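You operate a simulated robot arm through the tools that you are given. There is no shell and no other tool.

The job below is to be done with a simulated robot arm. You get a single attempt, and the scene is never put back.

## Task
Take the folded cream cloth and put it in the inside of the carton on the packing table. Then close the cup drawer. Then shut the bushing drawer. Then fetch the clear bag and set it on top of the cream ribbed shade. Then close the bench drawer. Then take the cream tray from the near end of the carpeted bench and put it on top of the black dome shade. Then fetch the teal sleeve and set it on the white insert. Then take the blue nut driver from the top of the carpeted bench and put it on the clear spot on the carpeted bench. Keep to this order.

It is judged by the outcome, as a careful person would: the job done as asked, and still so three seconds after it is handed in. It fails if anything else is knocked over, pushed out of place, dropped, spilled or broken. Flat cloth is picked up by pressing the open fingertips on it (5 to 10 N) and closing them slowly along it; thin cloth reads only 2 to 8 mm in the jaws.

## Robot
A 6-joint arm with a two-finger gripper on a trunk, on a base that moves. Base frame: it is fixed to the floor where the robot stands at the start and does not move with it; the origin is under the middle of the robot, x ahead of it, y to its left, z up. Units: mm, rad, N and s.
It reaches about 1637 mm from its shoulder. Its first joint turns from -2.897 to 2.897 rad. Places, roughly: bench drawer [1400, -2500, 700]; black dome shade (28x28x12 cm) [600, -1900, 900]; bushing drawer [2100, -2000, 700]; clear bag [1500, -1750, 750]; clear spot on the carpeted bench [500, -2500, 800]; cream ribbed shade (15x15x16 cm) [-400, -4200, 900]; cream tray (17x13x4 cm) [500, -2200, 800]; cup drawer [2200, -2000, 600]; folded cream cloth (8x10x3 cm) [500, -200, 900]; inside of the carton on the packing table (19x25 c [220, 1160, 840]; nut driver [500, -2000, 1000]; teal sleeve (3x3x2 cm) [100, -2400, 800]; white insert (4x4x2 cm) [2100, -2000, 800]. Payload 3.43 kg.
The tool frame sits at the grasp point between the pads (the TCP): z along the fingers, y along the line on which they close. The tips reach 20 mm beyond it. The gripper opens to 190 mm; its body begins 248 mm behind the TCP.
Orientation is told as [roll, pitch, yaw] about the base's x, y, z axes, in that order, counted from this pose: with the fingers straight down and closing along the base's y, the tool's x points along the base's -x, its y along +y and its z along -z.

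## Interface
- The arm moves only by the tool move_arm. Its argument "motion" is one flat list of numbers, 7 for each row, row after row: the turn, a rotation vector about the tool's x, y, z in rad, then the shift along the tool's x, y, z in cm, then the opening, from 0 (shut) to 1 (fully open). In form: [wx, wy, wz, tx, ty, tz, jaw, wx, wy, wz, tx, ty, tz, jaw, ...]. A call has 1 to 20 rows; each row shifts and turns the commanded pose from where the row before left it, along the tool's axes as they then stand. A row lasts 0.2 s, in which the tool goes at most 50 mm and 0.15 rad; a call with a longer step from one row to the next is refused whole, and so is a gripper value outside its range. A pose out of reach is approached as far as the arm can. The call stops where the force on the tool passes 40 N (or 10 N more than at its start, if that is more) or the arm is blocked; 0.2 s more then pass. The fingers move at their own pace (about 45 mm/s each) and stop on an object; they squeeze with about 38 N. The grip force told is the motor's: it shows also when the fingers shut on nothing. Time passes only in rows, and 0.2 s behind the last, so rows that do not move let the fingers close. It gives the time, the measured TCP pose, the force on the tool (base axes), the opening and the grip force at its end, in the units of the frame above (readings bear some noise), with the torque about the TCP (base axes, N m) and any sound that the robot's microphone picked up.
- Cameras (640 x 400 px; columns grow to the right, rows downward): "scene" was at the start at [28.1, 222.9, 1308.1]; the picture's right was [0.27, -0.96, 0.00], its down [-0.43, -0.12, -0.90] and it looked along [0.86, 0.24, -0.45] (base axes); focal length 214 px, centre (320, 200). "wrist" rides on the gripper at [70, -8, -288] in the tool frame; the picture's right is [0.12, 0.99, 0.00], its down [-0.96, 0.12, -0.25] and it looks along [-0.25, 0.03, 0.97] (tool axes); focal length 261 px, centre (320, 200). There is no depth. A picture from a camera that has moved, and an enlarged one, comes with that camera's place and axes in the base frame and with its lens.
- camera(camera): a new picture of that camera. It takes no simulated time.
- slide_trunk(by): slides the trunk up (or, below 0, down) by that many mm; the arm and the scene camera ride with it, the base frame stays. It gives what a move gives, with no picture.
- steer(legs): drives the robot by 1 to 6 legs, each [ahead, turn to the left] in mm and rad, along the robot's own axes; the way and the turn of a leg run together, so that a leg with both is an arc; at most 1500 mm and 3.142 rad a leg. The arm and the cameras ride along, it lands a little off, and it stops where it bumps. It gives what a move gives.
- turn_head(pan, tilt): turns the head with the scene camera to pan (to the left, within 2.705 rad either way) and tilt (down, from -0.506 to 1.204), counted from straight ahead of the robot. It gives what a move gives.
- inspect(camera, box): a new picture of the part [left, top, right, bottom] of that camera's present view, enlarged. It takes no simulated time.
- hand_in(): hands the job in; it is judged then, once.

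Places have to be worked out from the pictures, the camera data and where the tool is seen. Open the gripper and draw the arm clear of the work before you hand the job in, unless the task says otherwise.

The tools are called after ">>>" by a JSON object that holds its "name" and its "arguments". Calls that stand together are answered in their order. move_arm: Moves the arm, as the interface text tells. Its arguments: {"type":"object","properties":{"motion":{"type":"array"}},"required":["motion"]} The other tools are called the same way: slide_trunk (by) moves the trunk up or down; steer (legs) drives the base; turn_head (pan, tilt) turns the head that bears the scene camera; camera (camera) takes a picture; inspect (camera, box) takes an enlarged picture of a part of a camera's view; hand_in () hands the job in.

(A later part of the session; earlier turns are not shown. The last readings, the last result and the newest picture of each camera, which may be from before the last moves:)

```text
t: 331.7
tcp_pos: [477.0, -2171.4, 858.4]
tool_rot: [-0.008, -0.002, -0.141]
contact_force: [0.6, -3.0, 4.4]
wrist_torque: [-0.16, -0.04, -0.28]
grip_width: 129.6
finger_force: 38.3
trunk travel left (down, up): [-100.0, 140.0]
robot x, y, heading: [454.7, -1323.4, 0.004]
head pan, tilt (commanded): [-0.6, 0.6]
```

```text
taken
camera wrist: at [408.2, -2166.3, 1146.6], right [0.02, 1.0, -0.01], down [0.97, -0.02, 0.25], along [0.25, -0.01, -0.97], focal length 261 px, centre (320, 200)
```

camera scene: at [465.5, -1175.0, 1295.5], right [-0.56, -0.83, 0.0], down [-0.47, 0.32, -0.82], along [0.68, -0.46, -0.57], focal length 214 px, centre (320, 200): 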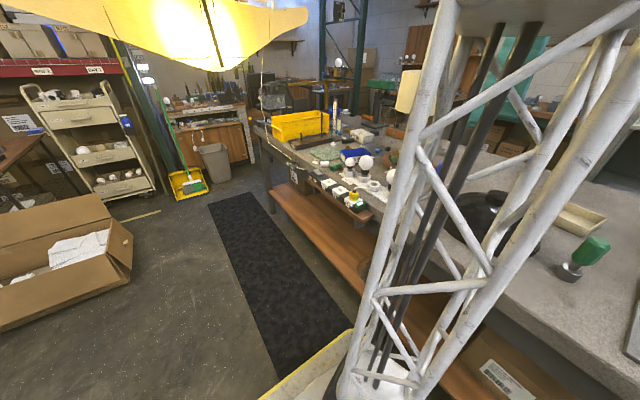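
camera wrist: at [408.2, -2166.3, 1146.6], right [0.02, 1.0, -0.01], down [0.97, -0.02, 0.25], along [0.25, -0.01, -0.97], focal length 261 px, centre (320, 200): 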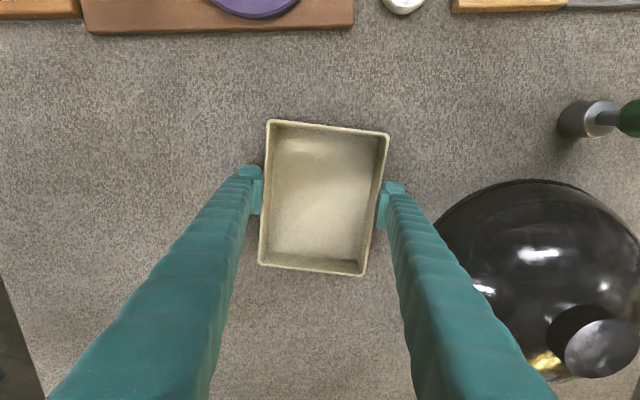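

Gripped at 130 mm, centred. I lift it straight up.

>>> {"name": "move_arm", "arguments": {"motion": [0, 0, 0, 0, 0, -1, 0.6, 0, 0, 0, 0, 0, -2.5, 0.6, 0, 0, 0, 0, 0, -4.5, 0.6, 0, 0, 0, 0, 0, -4.5, 0.6, 0, 0, 0, 0, 0, -4.5, 0.6, 0, 0, 0, 0, 0, -4.5, 0.6, 0, 0, 0, 0, 0, -2, 0.6]}}

>>> {"name": "camera", "arguments": {"camera": "wrist"}}

```text
t: 333.3
tcp_pos: [480.1, -2167.5, 1094.2]
tool_rot: [-0.007, -0.005, -0.139]
contact_force: [-0.4, 0.2, -3.0]
wrist_torque: [0.0, 0.0, 0.02]
grip_width: 129.6
finger_force: 37.9
trunk travel left (down, up): [-100.0, 140.0]
robot x, y, heading: [454.7, -1320.6, 0.001]
head pan, tilt (commanded): [-0.6, 0.6]
```

```text
taken
camera wrist: at [409.3, -2163.7, 1381.9], right [0.02, 1.0, -0.01], down [0.97, -0.02, 0.25], along [0.25, -0.01, -0.97], focal length 261 px, centre (320, 200)
```

wrist: 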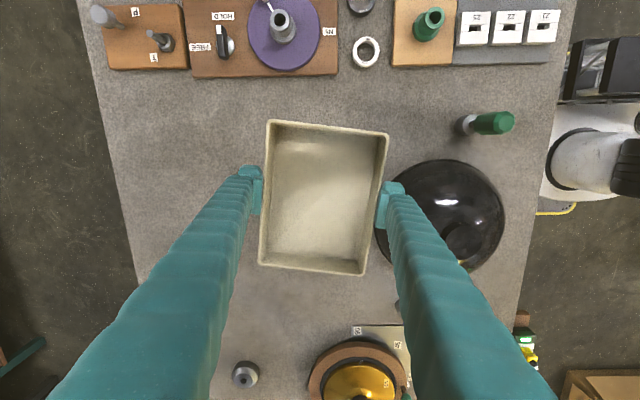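

Lifted cleanly. I carry the tray over the dome and look at how it lines up with the dome's outline.

>>> {"name": "move_arm", "arguments": {"motion": [0, 0, 0, -1.4, 4.44, 0, 0.6, 0, 0, 0, -1.4, 4.44, 0, 0.6, 0, 0, 0, -1.4, 4.44, 0, 0.6, 0, 0, 0, -1.4, 4.44, 0, 0.6, 0, 0, 0, -1.4, 4.44, 0, 0.6, 0, 0, 0, -1.4, 4.44, 0, 0.6, 0, 0, 0, 0, 0, 0, 0.6]}}

>>> {"name": "camera", "arguments": {"camera": "wrist"}}

>>> {"name": "turn_head", "arguments": {"pan": -1.0, "tilt": 0.6}}

>>> {"name": "camera", "arguments": {"camera": "scene"}}

```text
t: 334.9
tcp_pos: [599.0, -1915.8, 1093.0]
tool_rot: [-0.01, -0.005, -0.142]
contact_force: [0.6, -0.3, -2.9]
wrist_torque: [-0.06, 0.01, 0.03]
grip_width: 129.7
finger_force: 37.9
trunk travel left (down, up): [-100.0, 140.0]
robot x, y, heading: [451.3, -1324.7, 0.009]
head pan, tilt (commanded): [-0.6, 0.6]
```

```text
taken
camera wrist: at [527.8, -1911.5, 1380.2], right [0.02, 1.0, -0.01], down [0.97, -0.02, 0.25], along [0.25, -0.01, -0.97], focal length 261 px, centre (320, 200)
```

wrist: 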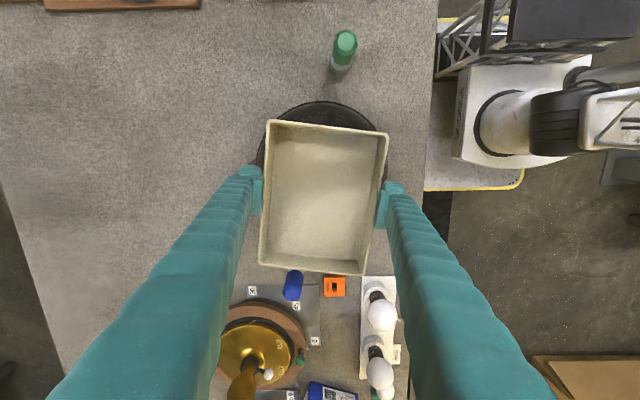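

```text
t: 335.8
tcp_pos: [597.7, -1916.9, 1092.6]
tool_rot: [-0.009, -0.004, -0.138]
contact_force: [-1.3, 1.0, -3.0]
wrist_torque: [-0.01, 0.01, 0.01]
grip_width: 129.5
finger_force: 37.9
trunk travel left (down, up): [-100.0, 140.0]
robot x, y, heading: [452.8, -1319.4, 0.004]
head pan, tilt (commanded): [-1.0, 0.6]
```

```text
taken
camera scene: at [440.3, -1200.0, 1295.6], right [-0.84, -0.55, 0.0], down [-0.31, 0.47, -0.82], along [0.45, -0.69, -0.57], focal length 214 px, centre (320, 200)
```

scene: 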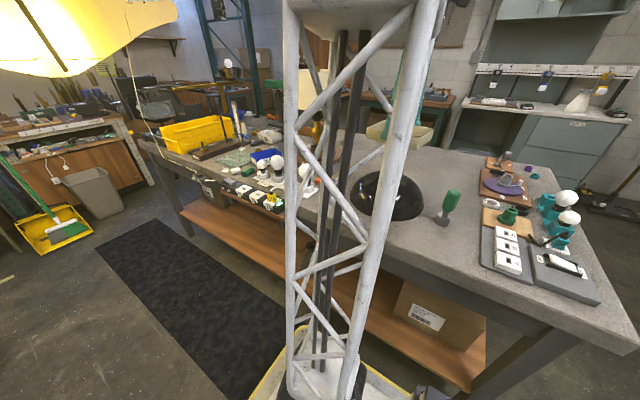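

The dome outline around the tray fits a centre near (597, -1915), so the tray is well centred. I lower toward the cap.

>>> {"name": "move_arm", "arguments": {"motion": [0, 0, 0, 0, 0, 4, 0.6, 0, 0, 0, 0, 0, 3, 0.6, 0, 0, 0, 0, 0, 1.5, 0.6, 0, 0, 0, 0, 0, 0, 0.6]}}

>>> {"name": "inspect", "arguments": {"camera": "scene", "box": [320, 100, 480, 230]}}

>>> {"name": "camera", "arguments": {"camera": "wrist"}}

```text
t: 336.8
tcp_pos: [598.3, -1917.7, 1007.9]
tool_rot: [-0.008, -0.004, -0.139]
contact_force: [-0.2, 0.3, -2.7]
wrist_torque: [0.0, 0.03, 0.0]
grip_width: 129.4
finger_force: 37.7
trunk travel left (down, up): [-100.0, 140.0]
robot x, y, heading: [452.0, -1327.1, 0.011]
head pan, tilt (commanded): [-1.0, 0.6]
```

```text
3.08 times, centred on (400, 165) of scene
camera zoom: at [440.2, -1200.1, 1295.6], right [-0.84, -0.54, 0.0], down [-0.31, 0.47, -0.82], along [0.45, -0.69, -0.57], focal length 660 px, centre (74, 308)
```

zoom: 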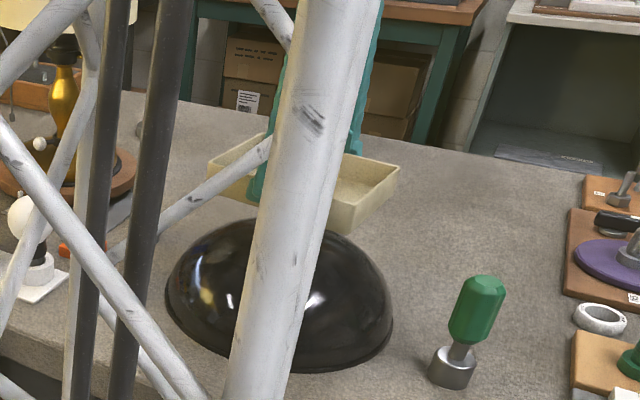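

```text
taken
camera wrist: at [528.2, -1912.8, 1295.2], right [0.02, 1.0, -0.01], down [0.97, -0.02, 0.25], along [0.25, -0.01, -0.97], focal length 261 px, centre (320, 200)
```

wrist: 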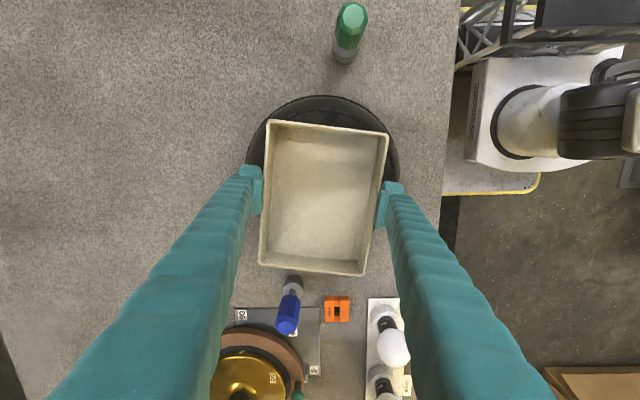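

Still well centred. I creep down to contact.

>>> {"name": "move_arm", "arguments": {"motion": [0, 0, 0, 0, 0, 1.5, 0.6, 0, 0, 0, 0, 0, 0.4, 0.6, 0, 0, 0, 0, 0, 0.3, 0.6, 0, 0, 0, 0, 0, 0, 0.6]}}

>>> {"name": "inspect", "arguments": {"camera": "scene", "box": [320, 100, 480, 230]}}

```text
t: 337.8
tcp_pos: [597.7, -1917.4, 985.9]
tool_rot: [-0.009, -0.003, -0.14]
contact_force: [0.3, -0.8, -3.1]
wrist_torque: [-0.03, 0.04, 0.0]
grip_width: 129.6
finger_force: 38.3
trunk travel left (down, up): [-100.0, 140.0]
robot x, y, heading: [456.1, -1326.7, 0.005]
head pan, tilt (commanded): [-1.0, 0.6]
```

```text
3.08 times, centred on (400, 165) of scene
camera zoom: at [440.2, -1200.1, 1295.6], right [-0.84, -0.54, 0.0], down [-0.31, 0.47, -0.82], along [0.45, -0.69, -0.57], focal length 660 px, centre (74, 308)
```

zoom: 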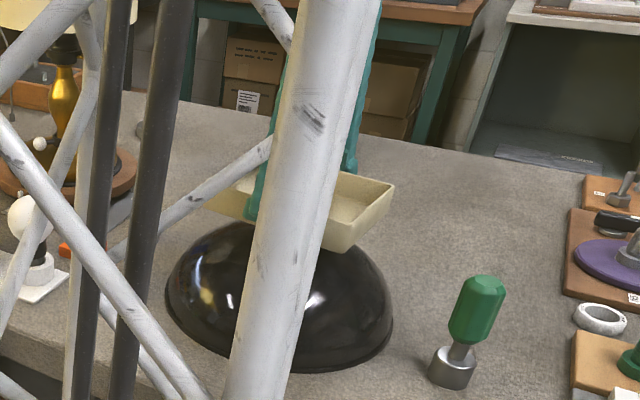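

>>> {"name": "move_arm", "arguments": {"motion": [0, 0, 0, 0, 0, 0.3, 0.6, 0, 0, 0, 0, 0, 0.2, 0.6, 0, 0, 0, 0, 0, 0, 0.6]}}

```text
t: 338.6
tcp_pos: [599.7, -1917.4, 979.9]
tool_rot: [-0.009, -0.004, -0.139]
contact_force: [-0.1, -0.3, -3.1]
wrist_torque: [-0.02, 0.04, -0.02]
grip_width: 129.5
finger_force: 38.1
trunk travel left (down, up): [-100.0, 140.0]
robot x, y, heading: [452.7, -1323.8, 0.008]
head pan, tilt (commanded): [-1.0, 0.6]
```

No contact yet at TCP 980. I continue in 2 mm steps.

>>> {"name": "move_arm", "arguments": {"motion": [0, 0, 0, 0, 0, 0.2, 0.6, 0, 0, 0, 0, 0, 0.2, 0.6, 0, 0, 0, 0, 0, 0, 0.6]}}

>>> {"name": "inspect", "arguments": {"camera": "scene", "box": [330, 130, 430, 210]}}

```text
t: 339.4
tcp_pos: [597.5, -1918.0, 977.4]
tool_rot: [-0.01, -0.002, -0.139]
contact_force: [-1.1, 0.7, 13.3]
wrist_torque: [0.02, 0.11, 0.0]
grip_width: 129.6
finger_force: 38.6
trunk travel left (down, up): [-100.0, 140.0]
robot x, y, heading: [453.1, -1323.6, 0.005]
head pan, tilt (commanded): [-1.0, 0.6]
```

```text
5.00 times, centred on (380, 170) of scene
camera zoom: at [440.1, -1199.6, 1295.9], right [-0.84, -0.54, 0.0], down [-0.31, 0.47, -0.83], along [0.45, -0.69, -0.56], focal length 1072 px, centre (20, 350)
```

zoom: 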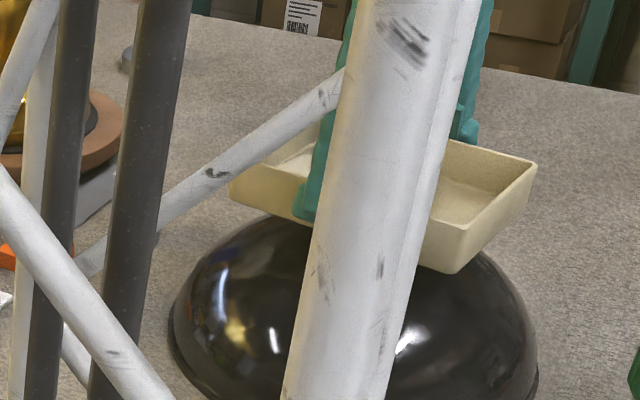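

Contact with nearly no moment, so the tray sits centrally on the cap. I ease off a millimetre, then open.

>>> {"name": "move_arm", "arguments": {"motion": [0, 0, 0, 0, 0, -0.1, 0.6, 0, 0, 0, 0, 0, 0, 0.69, 0, 0, 0, 0, 0, 0, 0.73, 0, 0, 0, 0, 0, 0, 0.8, 0, 0, 0, 0, 0, 0, 0.88, 0, 0, 0, 0, 0, 0, 0.88]}}

>>> {"name": "camera", "arguments": {"camera": "wrist"}}

```text
t: 340.8
tcp_pos: [600.1, -1917.6, 977.8]
tool_rot: [-0.008, -0.004, -0.14]
contact_force: [0.1, -0.2, 0.6]
wrist_torque: [-0.02, 0.0, -0.01]
grip_width: 167.3
finger_force: 0.1
trunk travel left (down, up): [-100.0, 140.0]
robot x, y, heading: [454.0, -1320.7, 0.003]
head pan, tilt (commanded): [-1.0, 0.6]
```

```text
taken
camera wrist: at [528.6, -1913.1, 1265.0], right [0.02, 1.0, -0.01], down [0.97, -0.02, 0.25], along [0.25, -0.01, -0.97], focal length 261 px, centre (320, 200)
```

wrist: 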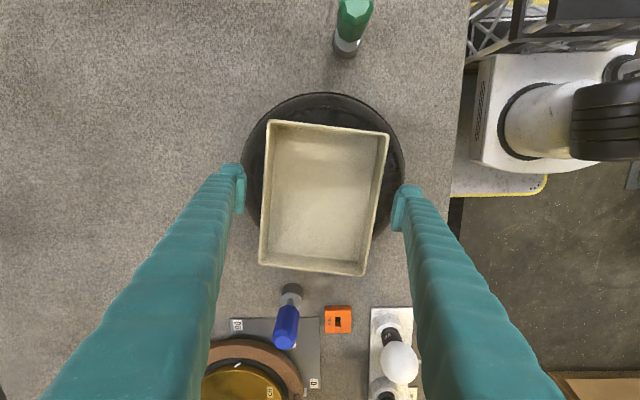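

The tray stays put, level on the dome. I rise straight up slowly and check again.

>>> {"name": "move_arm", "arguments": {"motion": [0, 0, 0, 0, 0, -1.5, 0.88, 0, 0, 0, 0, 0, -3, 0.88, 0, 0, 0, 0, 0, -4, 0.88, 0, 0, 0, 0, 0, -4.5, 0.88, 0, 0, 0, 0, 0, -4.5, 0.88]}}

>>> {"name": "camera", "arguments": {"camera": "wrist"}}

>>> {"name": "inspect", "arguments": {"camera": "scene", "box": [330, 130, 430, 210]}}

```text
t: 342.0
tcp_pos: [597.1, -1915.3, 1153.7]
tool_rot: [-0.009, -0.002, -0.139]
contact_force: [-1.0, 0.5, -0.2]
wrist_torque: [0.05, 0.02, 0.02]
grip_width: 167.3
finger_force: 0.1
trunk travel left (down, up): [-100.0, 140.0]
robot x, y, heading: [451.1, -1320.7, 0.001]
head pan, tilt (commanded): [-1.0, 0.6]
```

```text
taken
camera wrist: at [527.6, -1911.4, 1440.6], right [0.02, 1.0, -0.01], down [0.97, -0.02, 0.25], along [0.25, -0.01, -0.97], focal length 261 px, centre (320, 200)
```

wrist: 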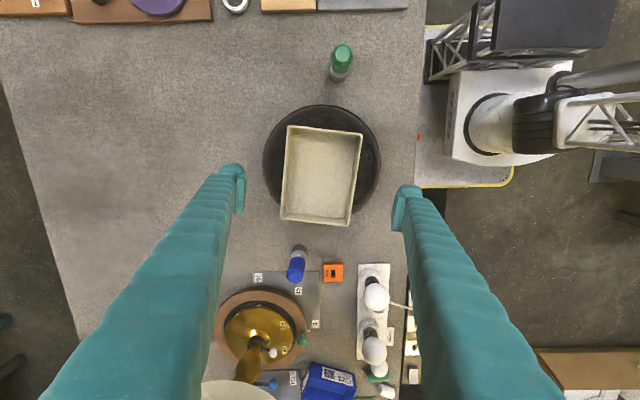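

```text
5.00 times, centred on (380, 170) of scene
camera zoom: at [440.2, -1200.1, 1295.6], right [-0.84, -0.54, 0.0], down [-0.31, 0.47, -0.82], along [0.45, -0.69, -0.57], focal length 1072 px, centre (20, 350)
```

zoom: 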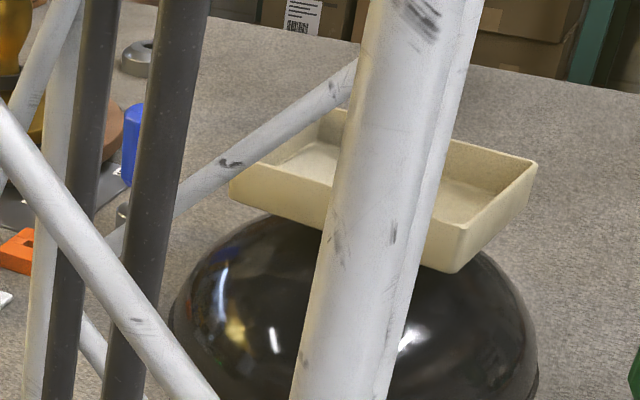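

The tray is balanced on the dome. Now the teal sleeve at the near end; first I retract the arm along the way it came.

>>> {"name": "move_arm", "arguments": {"motion": [0, 0, -0.14, 0, 0, 0, 0.6, 0, 0, 0, -3.5, 3.4, 0, 0.6, 0, 0, 0, -3.5, 3.4, 0, 0.6, 0, 0, 0, -3.5, 3.4, 0, 0.6, 0, 0, 0, -3.5, 3.4, 0, 0.6, 0, 0, 0, -3.5, 3.4, 0, 0.6, 0, 0, 0, -3.5, 3.4, 0, 0.6, 0, 0, 0, -3.5, 3.4, 0, 0.6, 0, 0, 0, -3.5, 3.4, 0, 0.6, 0, 0, 0, -3.0, 3.8, 0, 0.6, 0, 0, 0, 0, 4.8, 0, 0.6, 0, 0, 0, 0, 4.8, 0, 0.6, 0, 0, 0, 0, 4.8, 0, 0.6, 0, 0, 0, 0, 4.8, 0, 0.6, 0, 0, 0, 0, 4.8, 0, 0.6, 0, 0, 0, 0, 4.8, 0, 0.6, 0, 0, 0, 0, 4.8, 0, 0.6]}}

>>> {"name": "turn_head", "arguments": {"pan": -0.7, "tilt": 0.6}}

>>> {"name": "camera", "arguments": {"camera": "scene"}}

```text
t: 345.6
tcp_pos: [907.7, -1269.5, 1146.3]
tool_rot: [-0.009, -0.004, 0.0]
contact_force: [0.1, 0.4, 0.4]
wrist_torque: [0.04, -0.02, 0.01]
grip_width: 114.2
finger_force: 0.1
trunk travel left (down, up): [-100.0, 140.0]
robot x, y, heading: [451.3, -1318.5, 0.009]
head pan, tilt (commanded): [-1.0, 0.6]
```

```text
t: 346.4
tcp_pos: [909.2, -1271.1, 1146.9]
tool_rot: [-0.007, -0.003, -0.001]
contact_force: [0.1, 0.8, -0.7]
wrist_torque: [-0.01, -0.03, 0.03]
grip_width: 114.3
finger_force: 0.1
trunk travel left (down, up): [-100.0, 140.0]
robot x, y, heading: [453.4, -1326.0, 0.005]
head pan, tilt (commanded): [-0.7, 0.6]
```

```text
taken
camera scene: at [459.9, -1182.4, 1295.8], right [-0.64, -0.77, 0.0], down [-0.43, 0.36, -0.83], along [0.63, -0.53, -0.56], focal length 214 px, centre (320, 200)
```

scene: 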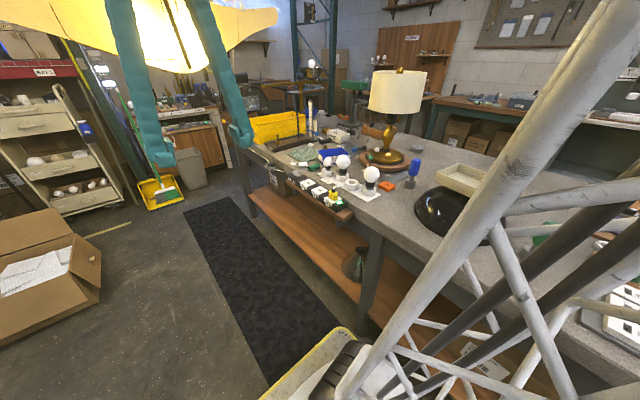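

I drive back around the near end toward the back side for the teal sleeve.

>>> {"name": "steer", "arguments": {"legs": [[-1003, 0], [0, -1.576], [1500, 0], [230, 0], [0, 1.571]]}}

>>> {"name": "turn_head", "arguments": {"pan": 0.6, "tilt": 0.6}}

>>> {"name": "camera", "arguments": {"camera": "scene"}}

```text
t: 368.1
tcp_pos: [-91.7, -3011.7, 1146.5]
tool_rot: [-0.009, -0.001, 0.006]
contact_force: [-0.2, -0.6, 1.0]
wrist_torque: [0.05, 0.0, 0.0]
grip_width: 114.0
finger_force: 0.1
trunk travel left (down, up): [-100.0, 140.0]
robot x, y, heading: [-550.5, -3070.7, 0.013]
head pan, tilt (commanded): [-0.7, 0.6]
```

```text
t: 369.6
tcp_pos: [-92.9, -3012.9, 1145.9]
tool_rot: [-0.01, -0.002, 0.009]
contact_force: [0.3, 0.3, 0.7]
wrist_torque: [0.01, -0.02, 0.0]
grip_width: 113.9
finger_force: 0.0
trunk travel left (down, up): [-100.0, 140.0]
robot x, y, heading: [-547.3, -3069.5, 0.012]
head pan, tilt (commanded): [0.6, 0.6]
```

```text
taken
camera scene: at [-537.8, -2820.5, 1295.6], right [0.57, -0.82, 0.0], down [-0.46, -0.32, -0.83], along [0.68, 0.47, -0.56], focal length 214 px, centre (320, 200)
```

scene: 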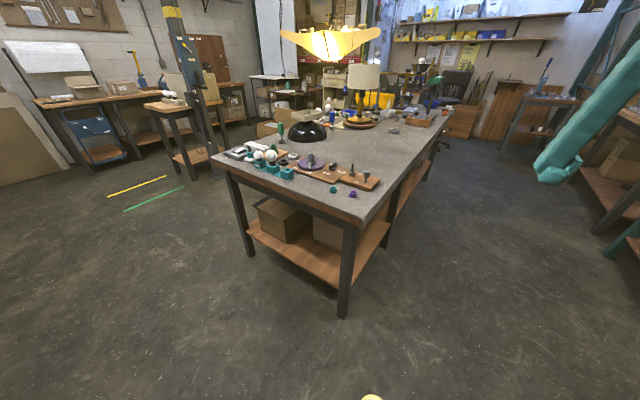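

I check the dome and sleeve in an enlarged view.

>>> {"name": "inspect", "arguments": {"camera": "scene", "box": [220, 90, 400, 210]}}

```text
3.33 times, centred on (310, 150) of scene
camera zoom: at [-537.8, -2820.5, 1295.6], right [0.57, -0.82, 0.0], down [-0.46, -0.32, -0.83], along [0.68, 0.47, -0.56], focal length 715 px, centre (353, 367)
```

zoom: 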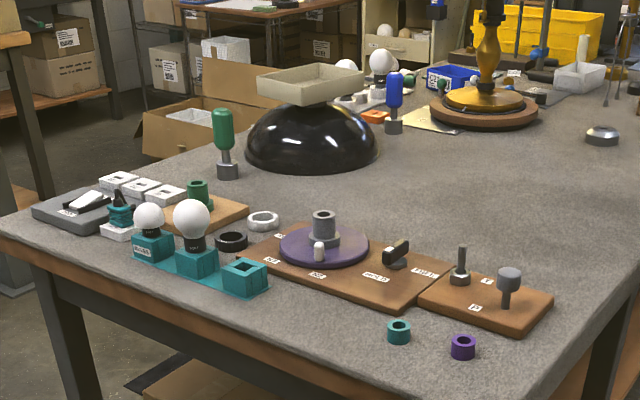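

The tray sits securely on the dome. The teal sleeve is at about (109, -2440). I drive ahead 450 mm and reach toward it.

>>> {"name": "steer", "arguments": {"legs": [[450, 0]]}}

>>> {"name": "move_arm", "arguments": {"motion": [0, 0, 0, 2, 4.4, 0, 0.5, 0, 0, 0, 2, 4.4, 0, 0.5, 0, 0, 0, 2, 4.4, 0, 0.5, 0, 0, 0, 2, 4.4, 0, 0.5, 0, 0, 0, 2, 4.4, 0, 0.5, 0, 0, 0, 2, 4.4, 0, 0.5, 0, 0, 0, 2, 4.4, 0, 0.5, 0, 0, 0, 2, 4.4, 0, 0.5, 0, 0, 0, 2, 4.4, 0, 0.5, 0, 0, 0, 2, 4.4, 0, 0.5]}}

>>> {"name": "camera", "arguments": {"camera": "wrist"}}

```text
t: 372.3
tcp_pos: [360.0, -3005.7, 1146.5]
tool_rot: [-0.009, -0.003, 0.008]
contact_force: [-0.2, -0.3, -0.3]
wrist_torque: [0.02, -0.01, 0.0]
grip_width: 113.9
finger_force: 0.1
trunk travel left (down, up): [-100.0, 140.0]
robot x, y, heading: [-95.0, -3061.9, 0.016]
head pan, tilt (commanded): [0.6, 0.6]
```

```text
t: 374.5
tcp_pos: [156.2, -2568.3, 1141.8]
tool_rot: [-0.009, -0.004, 0.008]
contact_force: [0.0, -0.9, 0.0]
wrist_torque: [0.22, -0.02, -0.01]
grip_width: 95.2
finger_force: 0.1
trunk travel left (down, up): [-100.0, 140.0]
robot x, y, heading: [-94.8, -3063.5, 0.011]
head pan, tilt (commanded): [0.6, 0.6]
```

```text
taken
camera wrist: at [86.0, -2574.3, 1429.7], right [-0.13, 0.99, -0.01], down [0.96, 0.12, 0.25], along [0.25, 0.02, -0.97], focal length 261 px, centre (320, 200)
```

wrist: 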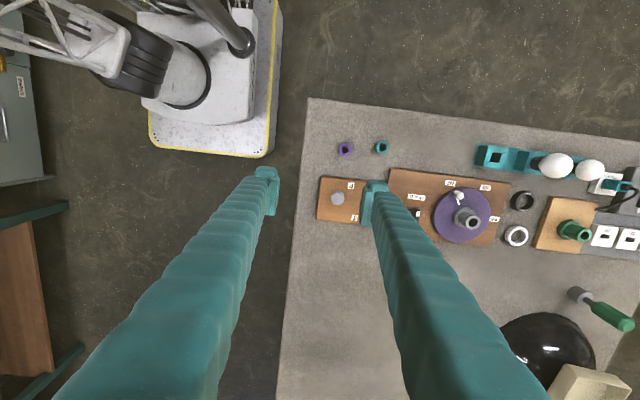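

I rotate the tool so it closes along x and move above the sleeve.

>>> {"name": "move_arm", "arguments": {"motion": [0, 0, 0, 1.8, 4.2, 0, 0.4, 0, 0, 0, 1.8, 4.2, 0, 0.4, 0, 0, 0, 1.8, 4.2, 0, 0.4, 0, 0, -0.1421, 0, 0, 0, 0.4, 0, 0, -0.1421, 0, 0, 0, 0.4, 0, 0, -0.1421, 0, 0, 0, 0.4, 0, 0, -0.1421, 0, 0, 0, 0.4, 0, 0, -0.1421, 0, 0, 0, 0.4, 0, 0, -0.1421, 0, 0, 0, 0.4, 0, 0, -0.1421, 0, 0, 0, 0.4, 0, 0, -0.1421, 0, 0, 0, 0.4, 0, 0, -0.1421, 0, 0, 0, 0.4, 0, 0, -0.1421, 0, 0, 0, 0.4, 0, 0, -0.1421, 0, 0, 0, 0.4]}}

>>> {"name": "camera", "arguments": {"camera": "wrist"}}

>>> {"name": "inspect", "arguments": {"camera": "wrist", "box": [240, 120, 400, 220]}}

```text
t: 377.5
tcp_pos: [101.0, -2442.1, 1138.9]
tool_rot: [-0.004, 0.009, 1.572]
contact_force: [-0.1, -1.0, 1.1]
wrist_torque: [0.02, -0.03, 0.02]
grip_width: 76.0
finger_force: 0.0
trunk travel left (down, up): [-100.0, 140.0]
robot x, y, heading: [-93.2, -3062.5, 0.009]
head pan, tilt (commanded): [0.6, 0.6]
```

```text
taken
camera wrist: at [110.9, -2509.0, 1428.3], right [-0.99, -0.12, 0.0], down [-0.12, 0.96, 0.24], along [-0.03, 0.24, -0.97], focal length 261 px, centre (320, 200)
```

wrist: 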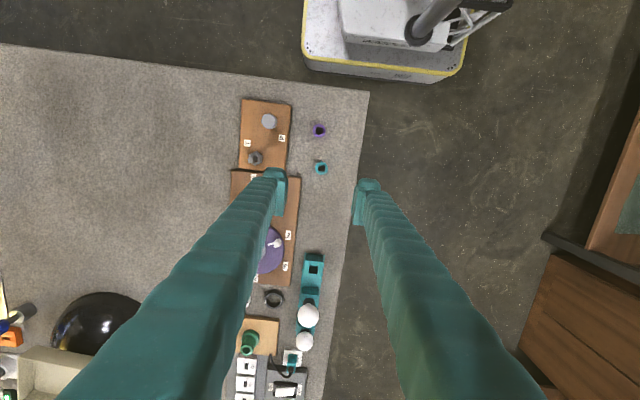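

```text
4.00 times, centred on (320, 170) of wrist
camera zoom: at [110.9, -2509.0, 1428.3], right [-0.99, -0.12, 0.0], down [-0.12, 0.96, 0.24], along [-0.03, 0.24, -0.97], focal length 1043 px, centre (320, 320)
```

zoom: 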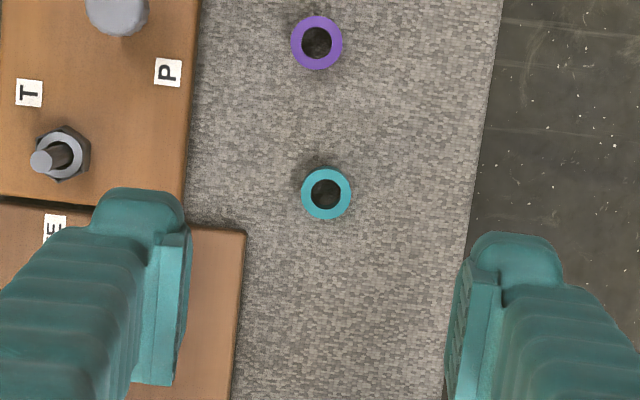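

Sleeve at about (99, -2443). I narrow the jaws to 55 mm and descend over it, watching the nearby boards.

>>> {"name": "move_arm", "arguments": {"motion": [0, 0, 0, 0.1, 0.2, 4.5, 0.29, 0, 0, 0, 0, 0, 4.8, 0.29, 0, 0, 0, 0, 0, 4.8, 0.29, 0, 0, 0, 0, 0, 4.8, 0.29, 0, 0, 0, 0, 0, 4.8, 0.29, 0, 0, 0, 0, 0, 0, 0.29]}}

>>> {"name": "camera", "arguments": {"camera": "wrist"}}

>>> {"name": "inspect", "arguments": {"camera": "wrist", "box": [240, 120, 400, 220]}}

```text
t: 378.9
tcp_pos: [99.1, -2445.6, 903.3]
tool_rot: [-0.004, 0.009, 1.573]
contact_force: [0.0, -0.1, -0.1]
wrist_torque: [-0.04, 0.01, 0.02]
grip_width: 54.9
finger_force: 0.0
trunk travel left (down, up): [-100.0, 140.0]
robot x, y, heading: [-94.4, -3059.4, 0.015]
head pan, tilt (commanded): [0.6, 0.6]
```

```text
taken
camera wrist: at [107.9, -2513.4, 1191.5], right [-0.99, -0.12, 0.0], down [-0.12, 0.96, 0.24], along [-0.03, 0.24, -0.97], focal length 261 px, centre (320, 200)
```

wrist: 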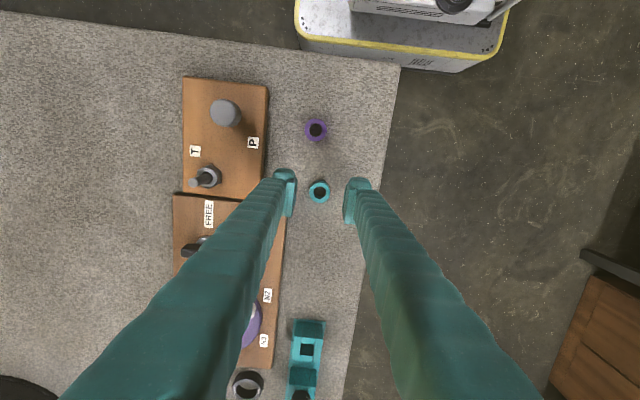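

```text
4.00 times, centred on (320, 170) of wrist
camera zoom: at [107.9, -2513.4, 1191.5], right [-0.99, -0.12, 0.0], down [-0.12, 0.96, 0.24], along [-0.03, 0.24, -0.97], focal length 1043 px, centre (320, 320)
```

zoom: 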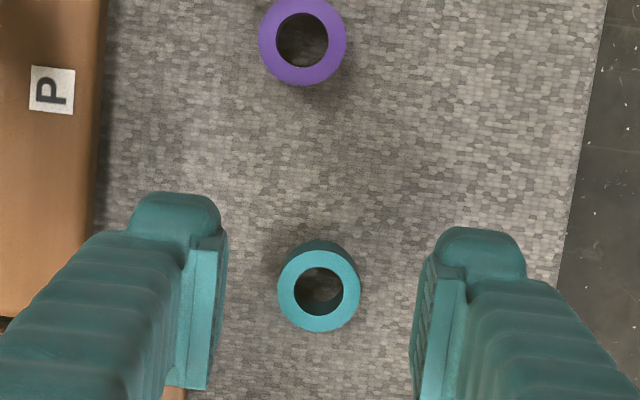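

Centred. I lower to grasp height and close on the sleeve.

>>> {"name": "move_arm", "arguments": {"motion": [0, 0, 0, -0.2, 0, 2.5, 0.29, 0, 0, 0, 0, 0, 2.0, 0.29, 0, 0, 0, 0, 0, 0, 0.29]}}

>>> {"name": "move_arm", "arguments": {"motion": [0, 0, 0, 0, 0, 0, 0.22, 0, 0, 0, 0, 0, 0, 0.17, 0, 0, 0, 0, 0, 0, 0.13, 0, 0, 0, 0, 0, 0, 0.1, 0, 0, 0, 0, 0, 0, 0.1]}}

>>> {"name": "inspect", "arguments": {"camera": "wrist", "box": [240, 120, 400, 220]}}

```text
t: 379.7
tcp_pos: [100.6, -2442.9, 856.7]
tool_rot: [-0.003, 0.011, 1.57]
contact_force: [-0.5, 0.1, 0.0]
wrist_torque: [0.0, -0.01, 0.02]
grip_width: 55.1
finger_force: 0.1
trunk travel left (down, up): [-100.0, 140.0]
robot x, y, heading: [-96.6, -3059.4, 0.012]
head pan, tilt (commanded): [0.6, 0.6]
```

```text
t: 380.9
tcp_pos: [99.2, -2443.9, 861.6]
tool_rot: [-0.003, 0.008, 1.571]
contact_force: [-2.8, 0.5, 36.0]
wrist_torque: [0.1, 0.4, -0.02]
grip_width: 19.1
finger_force: 0.3
trunk travel left (down, up): [-100.0, 140.0]
robot x, y, heading: [-98.5, -3059.9, 0.012]
head pan, tilt (commanded): [0.6, 0.6]
```

```text
4.00 times, centred on (320, 170) of wrist
camera zoom: at [108.7, -2511.7, 1149.0], right [-0.99, -0.12, 0.0], down [-0.12, 0.96, 0.24], along [-0.03, 0.24, -0.97], focal length 1043 px, centre (320, 320)
```

zoom: 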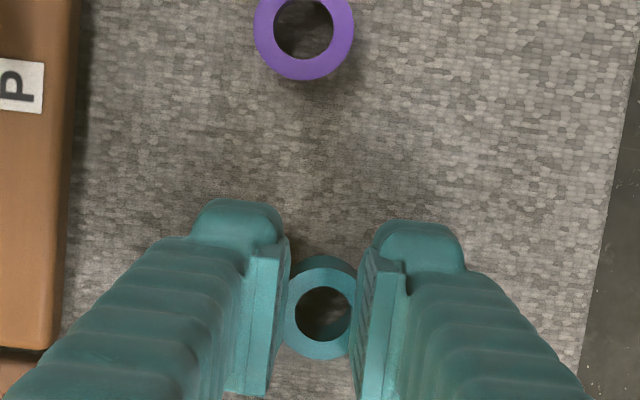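

The fingertips rode up onto the sleeve: its top is lower than I assumed (bench is nearer z≈821). I lift clear, reopen and look.

>>> {"name": "move_arm", "arguments": {"motion": [0, 0, 0, 0, 0, -1, 0.1, 0, 0, 0, 0, 0, -2, 0.1, 0, 0, 0, 0, 0, 0, 0.25, 0, 0, 0, 0, 0, 0, 0.29, 0, 0, 0, 0, 0, 0, 0.29]}}

>>> {"name": "inspect", "arguments": {"camera": "wrist", "box": [240, 120, 400, 220]}}

```text
t: 382.1
tcp_pos: [99.7, -2443.2, 888.7]
tool_rot: [-0.004, 0.012, 1.571]
contact_force: [0.5, -0.4, -1.0]
wrist_torque: [0.02, -0.02, -0.02]
grip_width: 55.1
finger_force: 0.0
trunk travel left (down, up): [-100.0, 140.0]
robot x, y, heading: [-94.1, -3067.0, 0.012]
head pan, tilt (commanded): [0.6, 0.6]
```

```text
4.00 times, centred on (320, 170) of wrist
camera zoom: at [109.8, -2510.3, 1176.5], right [-0.99, -0.12, 0.0], down [-0.12, 0.96, 0.24], along [-0.03, 0.24, -0.97], focal length 1043 px, centre (320, 320)
```

zoom: 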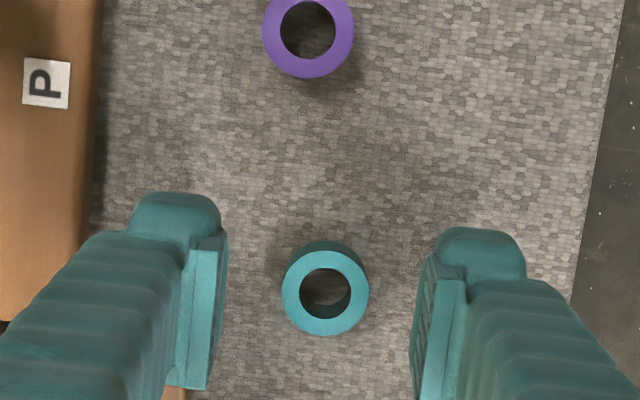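

The sleeve is undisturbed. I go down deeper this time, in steps, watching for bench contact.

>>> {"name": "move_arm", "arguments": {"motion": [0, 0, 0, -0.1, 0, 2.5, 0.29, 0, 0, 0, 0, 0, 1.4, 0.29, 0, 0, 0, 0, 0, 0.4, 0.29, 0, 0, 0, 0, 0, 0, 0.29]}}

```text
t: 383.1
tcp_pos: [100.4, -2442.4, 849.8]
tool_rot: [-0.004, 0.003, 1.568]
contact_force: [-1.9, -6.2, 17.4]
wrist_torque: [-0.11, 0.73, 0.05]
grip_width: 56.6
finger_force: 1.4
trunk travel left (down, up): [-100.0, 140.0]
robot x, y, heading: [-93.4, -3062.0, 0.014]
head pan, tilt (commanded): [0.6, 0.6]
stopped in row 4: the force on the tool passed its limit at 43 N (the readings are from after the stop); the commanded pose is now the measured one
```

One fingertip touches the bench at TCP≈850. I lift 2.5 mm and close on the sleeve.

>>> {"name": "move_arm", "arguments": {"motion": [0, 0, 0, 0, 0, -0.25, 0.29, 0, 0, 0, 0, 0, 0, 0.24, 0, 0, 0, 0, 0, 0, 0.2, 0, 0, 0, 0, 0, 0, 0.17, 0, 0, 0, 0, 0, 0, 0.14, 0, 0, 0, 0, 0, 0, 0.1, 0, 0, 0, 0, 0, 0, 0.1]}}

>>> {"name": "inspect", "arguments": {"camera": "wrist", "box": [240, 120, 400, 220]}}

```text
t: 384.7
tcp_pos: [99.5, -2442.2, 849.2]
tool_rot: [-0.003, 0.004, 1.571]
contact_force: [1.2, 0.2, 1.0]
wrist_torque: [-0.01, -0.01, 0.01]
grip_width: 22.7
finger_force: 37.7
trunk travel left (down, up): [-100.0, 140.0]
robot x, y, heading: [-94.3, -3061.6, 0.011]
head pan, tilt (commanded): [0.6, 0.6]
```

```text
4.00 times, centred on (320, 170) of wrist
camera zoom: at [109.3, -2510.2, 1138.3], right [-0.99, -0.12, 0.0], down [-0.12, 0.96, 0.24], along [-0.03, 0.24, -0.97], focal length 1043 px, centre (320, 320)
```

zoom: 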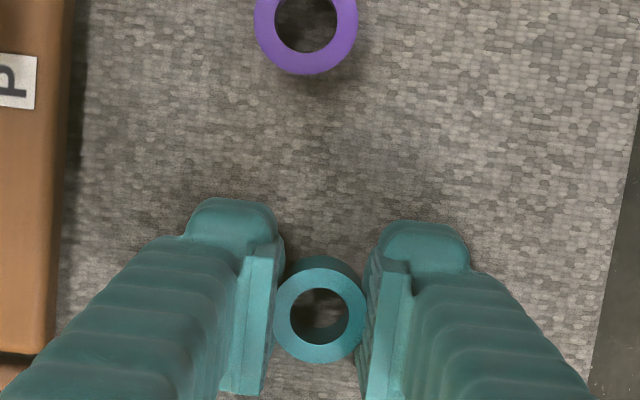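

The sleeve is gripped (38 N). I lift gently and check.

>>> {"name": "move_arm", "arguments": {"motion": [0, 0, 0, 0, 0, -0.5, 0.08, 0, 0, 0, 0, 0, -1.5, 0.08, 0, 0, 0, 0, 0, -4, 0.08, 0, 0, 0, 0, 0, -4.5, 0.08, 0, 0, 0, 0, 0, -4.5, 0.08, 0, 0, 0, 0, 0, -4.5, 0.08, 0, 0, 0, 0, 0, -4.5, 0.08, 0, 0, 0, 0, 0, -4.5, 0.08]}}

>>> {"name": "camera", "arguments": {"camera": "wrist"}}

>>> {"name": "inspect", "arguments": {"camera": "wrist", "box": [260, 140, 380, 240]}}

```text
t: 386.5
tcp_pos: [100.0, -2441.1, 1134.4]
tool_rot: [-0.003, 0.006, 1.571]
contact_force: [0.0, 0.6, 0.3]
wrist_torque: [-0.02, 0.01, 0.0]
grip_width: 22.5
finger_force: 37.5
trunk travel left (down, up): [-100.0, 140.0]
robot x, y, heading: [-90.1, -3063.0, 0.017]
head pan, tilt (commanded): [0.6, 0.6]
```

```text
taken
camera wrist: at [109.4, -2509.4, 1422.9], right [-0.99, -0.12, 0.0], down [-0.12, 0.96, 0.24], along [-0.03, 0.24, -0.97], focal length 261 px, centre (320, 200)
```

wrist: 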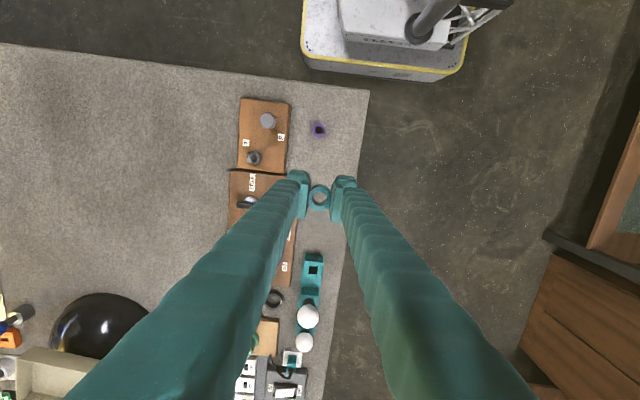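

```text
4.00 times, centred on (320, 190) of wrist
camera zoom: at [109.4, -2509.4, 1422.9], right [-0.99, -0.12, 0.0], down [-0.12, 0.96, 0.24], along [-0.03, 0.24, -0.97], focal length 1043 px, centre (320, 240)
```

zoom: 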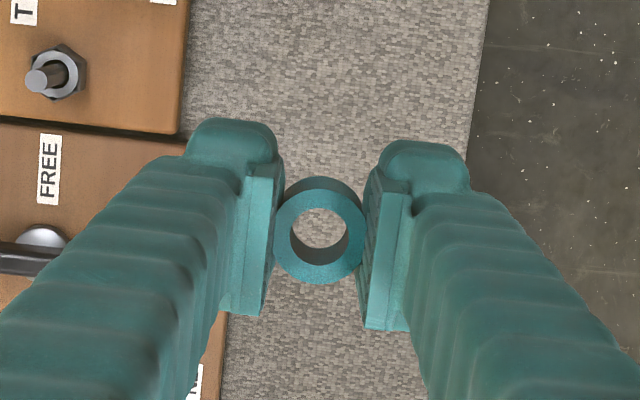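

The sleeve is held, nearly centred on the tool. I retract the arm, turn the tool back, and drive to the far end of the bench.

>>> {"name": "move_arm", "arguments": {"motion": [0, 0, 0, 4.35, -2.2, 0, 0.08, 0, 0, 0, 4.35, -2.2, 0, 0.08, 0, 0, 0, 4.35, -2.2, 0, 0.08, 0, 0, 0, 4.35, -2.2, 0, 0.08, 0, 0, 0, 4.35, -2.2, 0, 0.08, 0, 0, 0, 4.35, -2.2, 0, 0.08, 0, 0, 0, 4.35, -2.2, 0, 0.08, 0, 0, 0, 4.35, -2.2, 0, 0.08, 0, 0, 0, 4.35, -2.2, 0, 0.08, 0, 0, 0, 4.35, -2.2, 0, 0.08, 0, 0, 0, 4.35, -2.2, 0, 0.08, 0, 0, 0, 4.35, -2.2, 0, 0.08, 0, 0, 0, 4.35, -2.2, 0, 0.08]}}

>>> {"name": "move_arm", "arguments": {"motion": [0, 0, 0.1428, 0, 0, 0, 0.08, 0, 0, 0.1428, 0, 0, 0, 0.08, 0, 0, 0.1428, 0, 0, 0, 0.08, 0, 0, 0.1428, 0, 0, 0, 0.08, 0, 0, 0.1428, 0, 0, 0, 0.08, 0, 0, 0.1428, 0, 0, 0, 0.08, 0, 0, 0.1428, 0, 0, 0, 0.08, 0, 0, 0.1428, 0, 0, 0, 0.08, 0, 0, 0.1428, 0, 0, 0, 0.08, 0, 0, 0.1428, 0, 0, 0, 0.08, 0, 0, 0.1428, 0, 0, 0, 0.08]}}

>>> {"name": "camera", "arguments": {"camera": "wrist"}}

```text
t: 389.3
tcp_pos: [386.0, -3007.0, 1139.6]
tool_rot: [-0.003, 0.005, 1.572]
contact_force: [0.3, -1.2, 0.1]
wrist_torque: [-0.08, -0.1, 0.0]
grip_width: 22.5
finger_force: 37.8
trunk travel left (down, up): [-100.0, 140.0]
robot x, y, heading: [-92.8, -3063.8, 0.018]
head pan, tilt (commanded): [0.6, 0.6]
```

```text
t: 391.7
tcp_pos: [385.0, -3006.3, 1139.8]
tool_rot: [-0.004, -0.003, -0.001]
contact_force: [-0.6, 0.0, 0.0]
wrist_torque: [-0.03, -0.01, 0.0]
grip_width: 22.7
finger_force: 37.8
trunk travel left (down, up): [-100.0, 140.0]
robot x, y, heading: [-96.4, -3062.4, 0.012]
head pan, tilt (commanded): [0.6, 0.6]
```

```text
taken
camera wrist: at [315.6, -3012.6, 1426.6], right [-0.12, 0.99, -0.01], down [0.96, 0.12, 0.25], along [0.25, 0.02, -0.97], focal length 261 px, centre (320, 200)
```

wrist: 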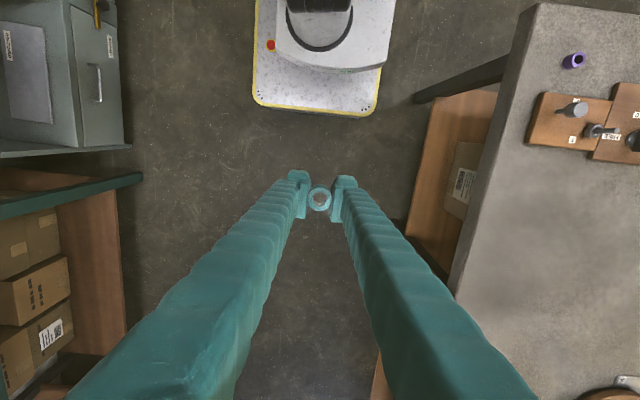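

I drive along the back aisle to the far end and turn to face +y.

>>> {"name": "steer", "arguments": {"legs": [[1500, -0.03], [1240, 0], [0, 1.585]]}}

>>> {"name": "turn_head", "arguments": {"pan": 0.5, "tilt": 0.5}}

>>> {"name": "camera", "arguments": {"camera": "scene"}}

```text
t: 409.1
tcp_pos: [2599.6, -2586.9, 1139.5]
tool_rot: [-0.004, -0.004, 1.567]
contact_force: [-1.0, 0.6, -1.2]
wrist_torque: [-0.02, 0.02, -0.03]
grip_width: 22.5
finger_force: 38.3
trunk travel left (down, up): [-100.0, 140.0]
robot x, y, heading: [2650.4, -3066.6, 1.578]
head pan, tilt (commanded): [0.6, 0.6]
```

```text
t: 409.7
tcp_pos: [2601.8, -2586.3, 1139.5]
tool_rot: [-0.005, -0.004, 1.567]
contact_force: [0.0, 0.0, -1.2]
wrist_torque: [0.0, -0.01, 0.0]
grip_width: 22.8
finger_force: 38.2
trunk travel left (down, up): [-100.0, 140.0]
robot x, y, heading: [2655.5, -3065.7, 1.579]
head pan, tilt (commanded): [0.499, 0.499]
```

```text
taken
camera scene: at [2412.0, -3050.6, 1304.7], right [0.87, 0.49, 0.0], down [0.23, -0.42, -0.88], along [-0.43, 0.77, -0.48], focal length 214 px, centre (320, 200)
```

scene: 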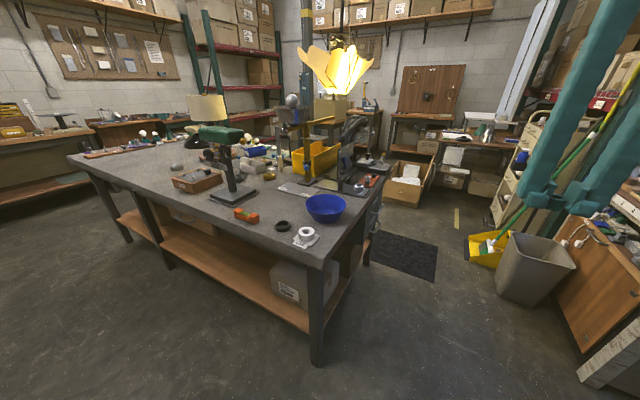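

Clear ahead. I drive 520 mm closer.

>>> {"name": "steer", "arguments": {"legs": [[520, 0]]}}

>>> {"name": "turn_head", "arguments": {"pan": 0.7, "tilt": 0.6}}

>>> {"name": "camera", "arguments": {"camera": "scene"}}

>>> {"name": "inspect", "arguments": {"camera": "scene", "box": [240, 120, 440, 245]}}

```text
t: 412.7
tcp_pos: [2589.6, -2070.2, 1139.7]
tool_rot: [-0.006, -0.003, 1.573]
contact_force: [-0.6, 0.2, -0.6]
wrist_torque: [-0.01, 0.02, -0.03]
grip_width: 22.7
finger_force: 37.3
trunk travel left (down, up): [-100.0, 140.0]
robot x, y, heading: [2650.0, -2552.3, 1.589]
head pan, tilt (commanded): [0.499, 0.499]
```

```text
t: 413.5
tcp_pos: [2588.3, -2071.0, 1138.9]
tool_rot: [-0.006, -0.003, 1.574]
contact_force: [0.2, 0.7, 0.4]
wrist_torque: [0.0, 0.02, 0.02]
grip_width: 22.7
finger_force: 38.2
trunk travel left (down, up): [-100.0, 140.0]
robot x, y, heading: [2646.7, -2552.5, 1.583]
head pan, tilt (commanded): [0.7, 0.6]
```

```text
taken
camera scene: at [2391.8, -2548.4, 1295.6], right [0.75, 0.66, 0.0], down [0.37, -0.43, -0.83], along [-0.54, 0.62, -0.56], focal length 214 px, centre (320, 200)
```

scene: 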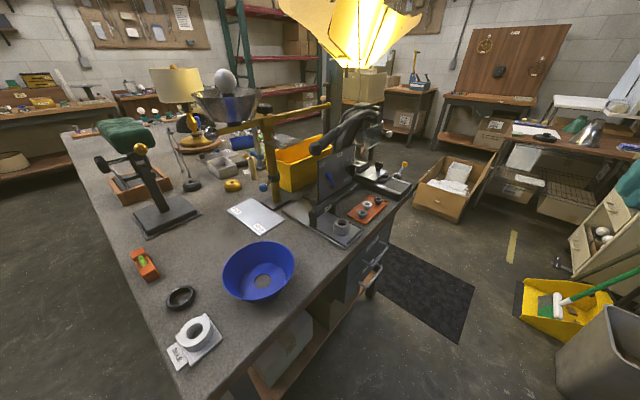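

```text
3.20 times, centred on (340, 182) of scene
camera zoom: at [2391.8, -2548.4, 1295.6], right [0.75, 0.66, 0.0], down [0.37, -0.43, -0.83], along [-0.54, 0.62, -0.56], focal length 686 px, centre (256, 256)
```

zoom: 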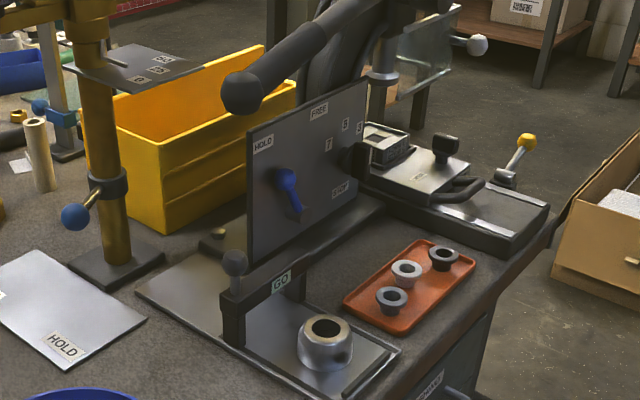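

The orange tray holds the white insert between two dark ones, white at about (2106, -1960), spacing ~55 mm along y, so closing along x (present orientation) is right. I move toward it at height and look with the wrist camera.

>>> {"name": "move_arm", "arguments": {"motion": [0, 0, 0, -0.95, 4.4, 0.3, 0.08, 0, 0, 0, -0.95, 4.4, 0.3, 0.08, 0, 0, 0, -0.95, 4.4, 0.3, 0.08, 0, 0, 0, -0.95, 4.4, 0.3, 0.08, 0, 0, 0, -0.95, 4.4, 0.3, 0.08, 0, 0, 0, -0.95, 4.4, 0.3, 0.08, 0, 0, 0, -0.95, 4.4, 0.3, 0.08, 0, 0, 0, -0.95, 4.4, 0.3, 0.08, 0, 0, 0, 0, 0, 0, 0.08]}}

>>> {"name": "camera", "arguments": {"camera": "wrist"}}

>>> {"name": "camera", "arguments": {"camera": "scene"}}

```text
t: 415.5
tcp_pos: [2237.4, -1995.1, 1112.9]
tool_rot: [-0.006, -0.004, 1.574]
contact_force: [-0.5, 0.4, -0.2]
wrist_torque: [-0.06, -0.01, 0.0]
grip_width: 22.7
finger_force: 38.2
trunk travel left (down, up): [-100.0, 140.0]
robot x, y, heading: [2648.0, -2551.1, 1.59]
head pan, tilt (commanded): [0.7, 0.6]
```

```text
taken
camera wrist: at [2246.1, -2066.6, 1400.0], right [-0.99, -0.12, -0.01], down [-0.12, 0.96, 0.25], along [-0.03, 0.25, -0.97], focal length 261 px, centre (320, 200)
```

wrist: 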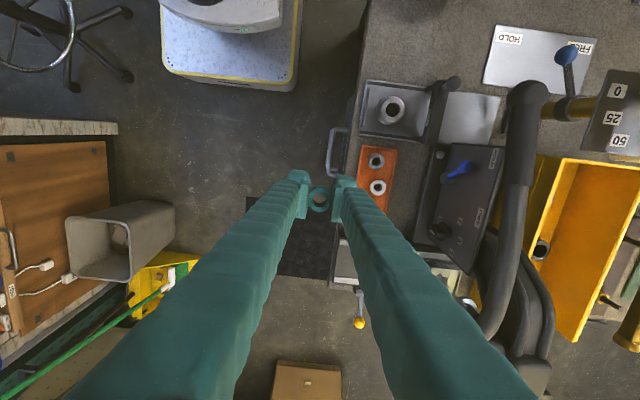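

```text
taken
camera scene: at [2391.5, -2548.3, 1295.5], right [0.75, 0.66, 0.0], down [0.37, -0.43, -0.82], along [-0.54, 0.62, -0.57], focal length 214 px, centre (320, 200)
```

scene: 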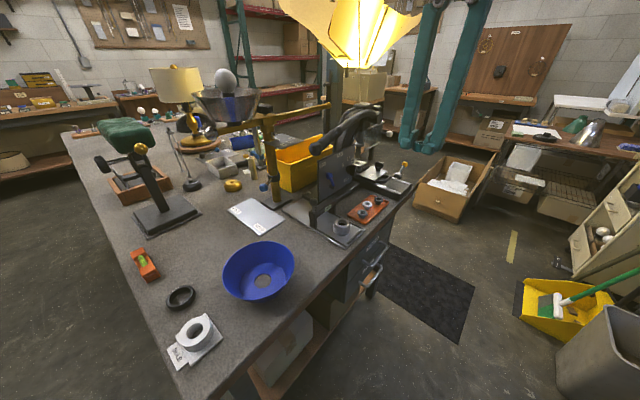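

I enlarge the wrist view of the inserts.

>>> {"name": "inspect", "arguments": {"camera": "wrist", "box": [320, 120, 440, 220]}}

>>> {"name": "inspect", "arguments": {"camera": "scene", "box": [330, 180, 410, 240]}}

```text
4.00 times, centred on (380, 170) of wrist
camera zoom: at [2246.1, -2066.6, 1400.0], right [-0.99, -0.12, -0.01], down [-0.12, 0.96, 0.25], along [-0.03, 0.25, -0.97], focal length 1043 px, centre (80, 320)
```

zoom: 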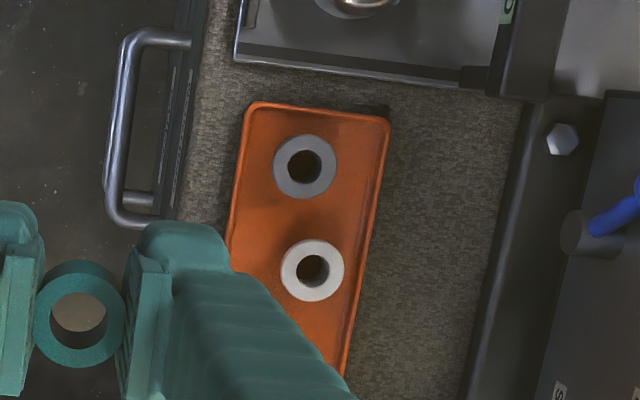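

```text
6.67 times, centred on (370, 210) of scene
camera zoom: at [2391.5, -2548.3, 1295.5], right [0.75, 0.66, 0.0], down [0.37, -0.43, -0.82], along [-0.54, 0.62, -0.57], focal length 1430 px, centre (-13, 133)
```

zoom: 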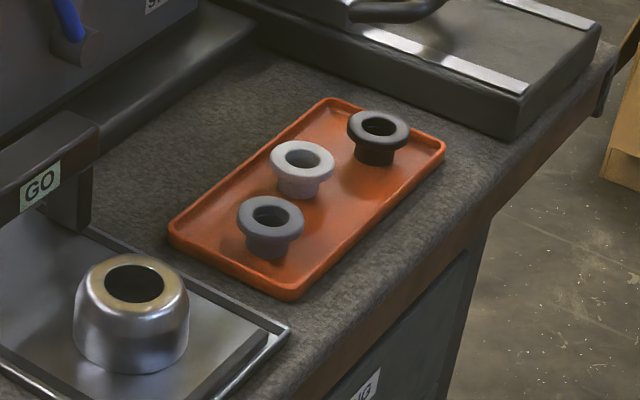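

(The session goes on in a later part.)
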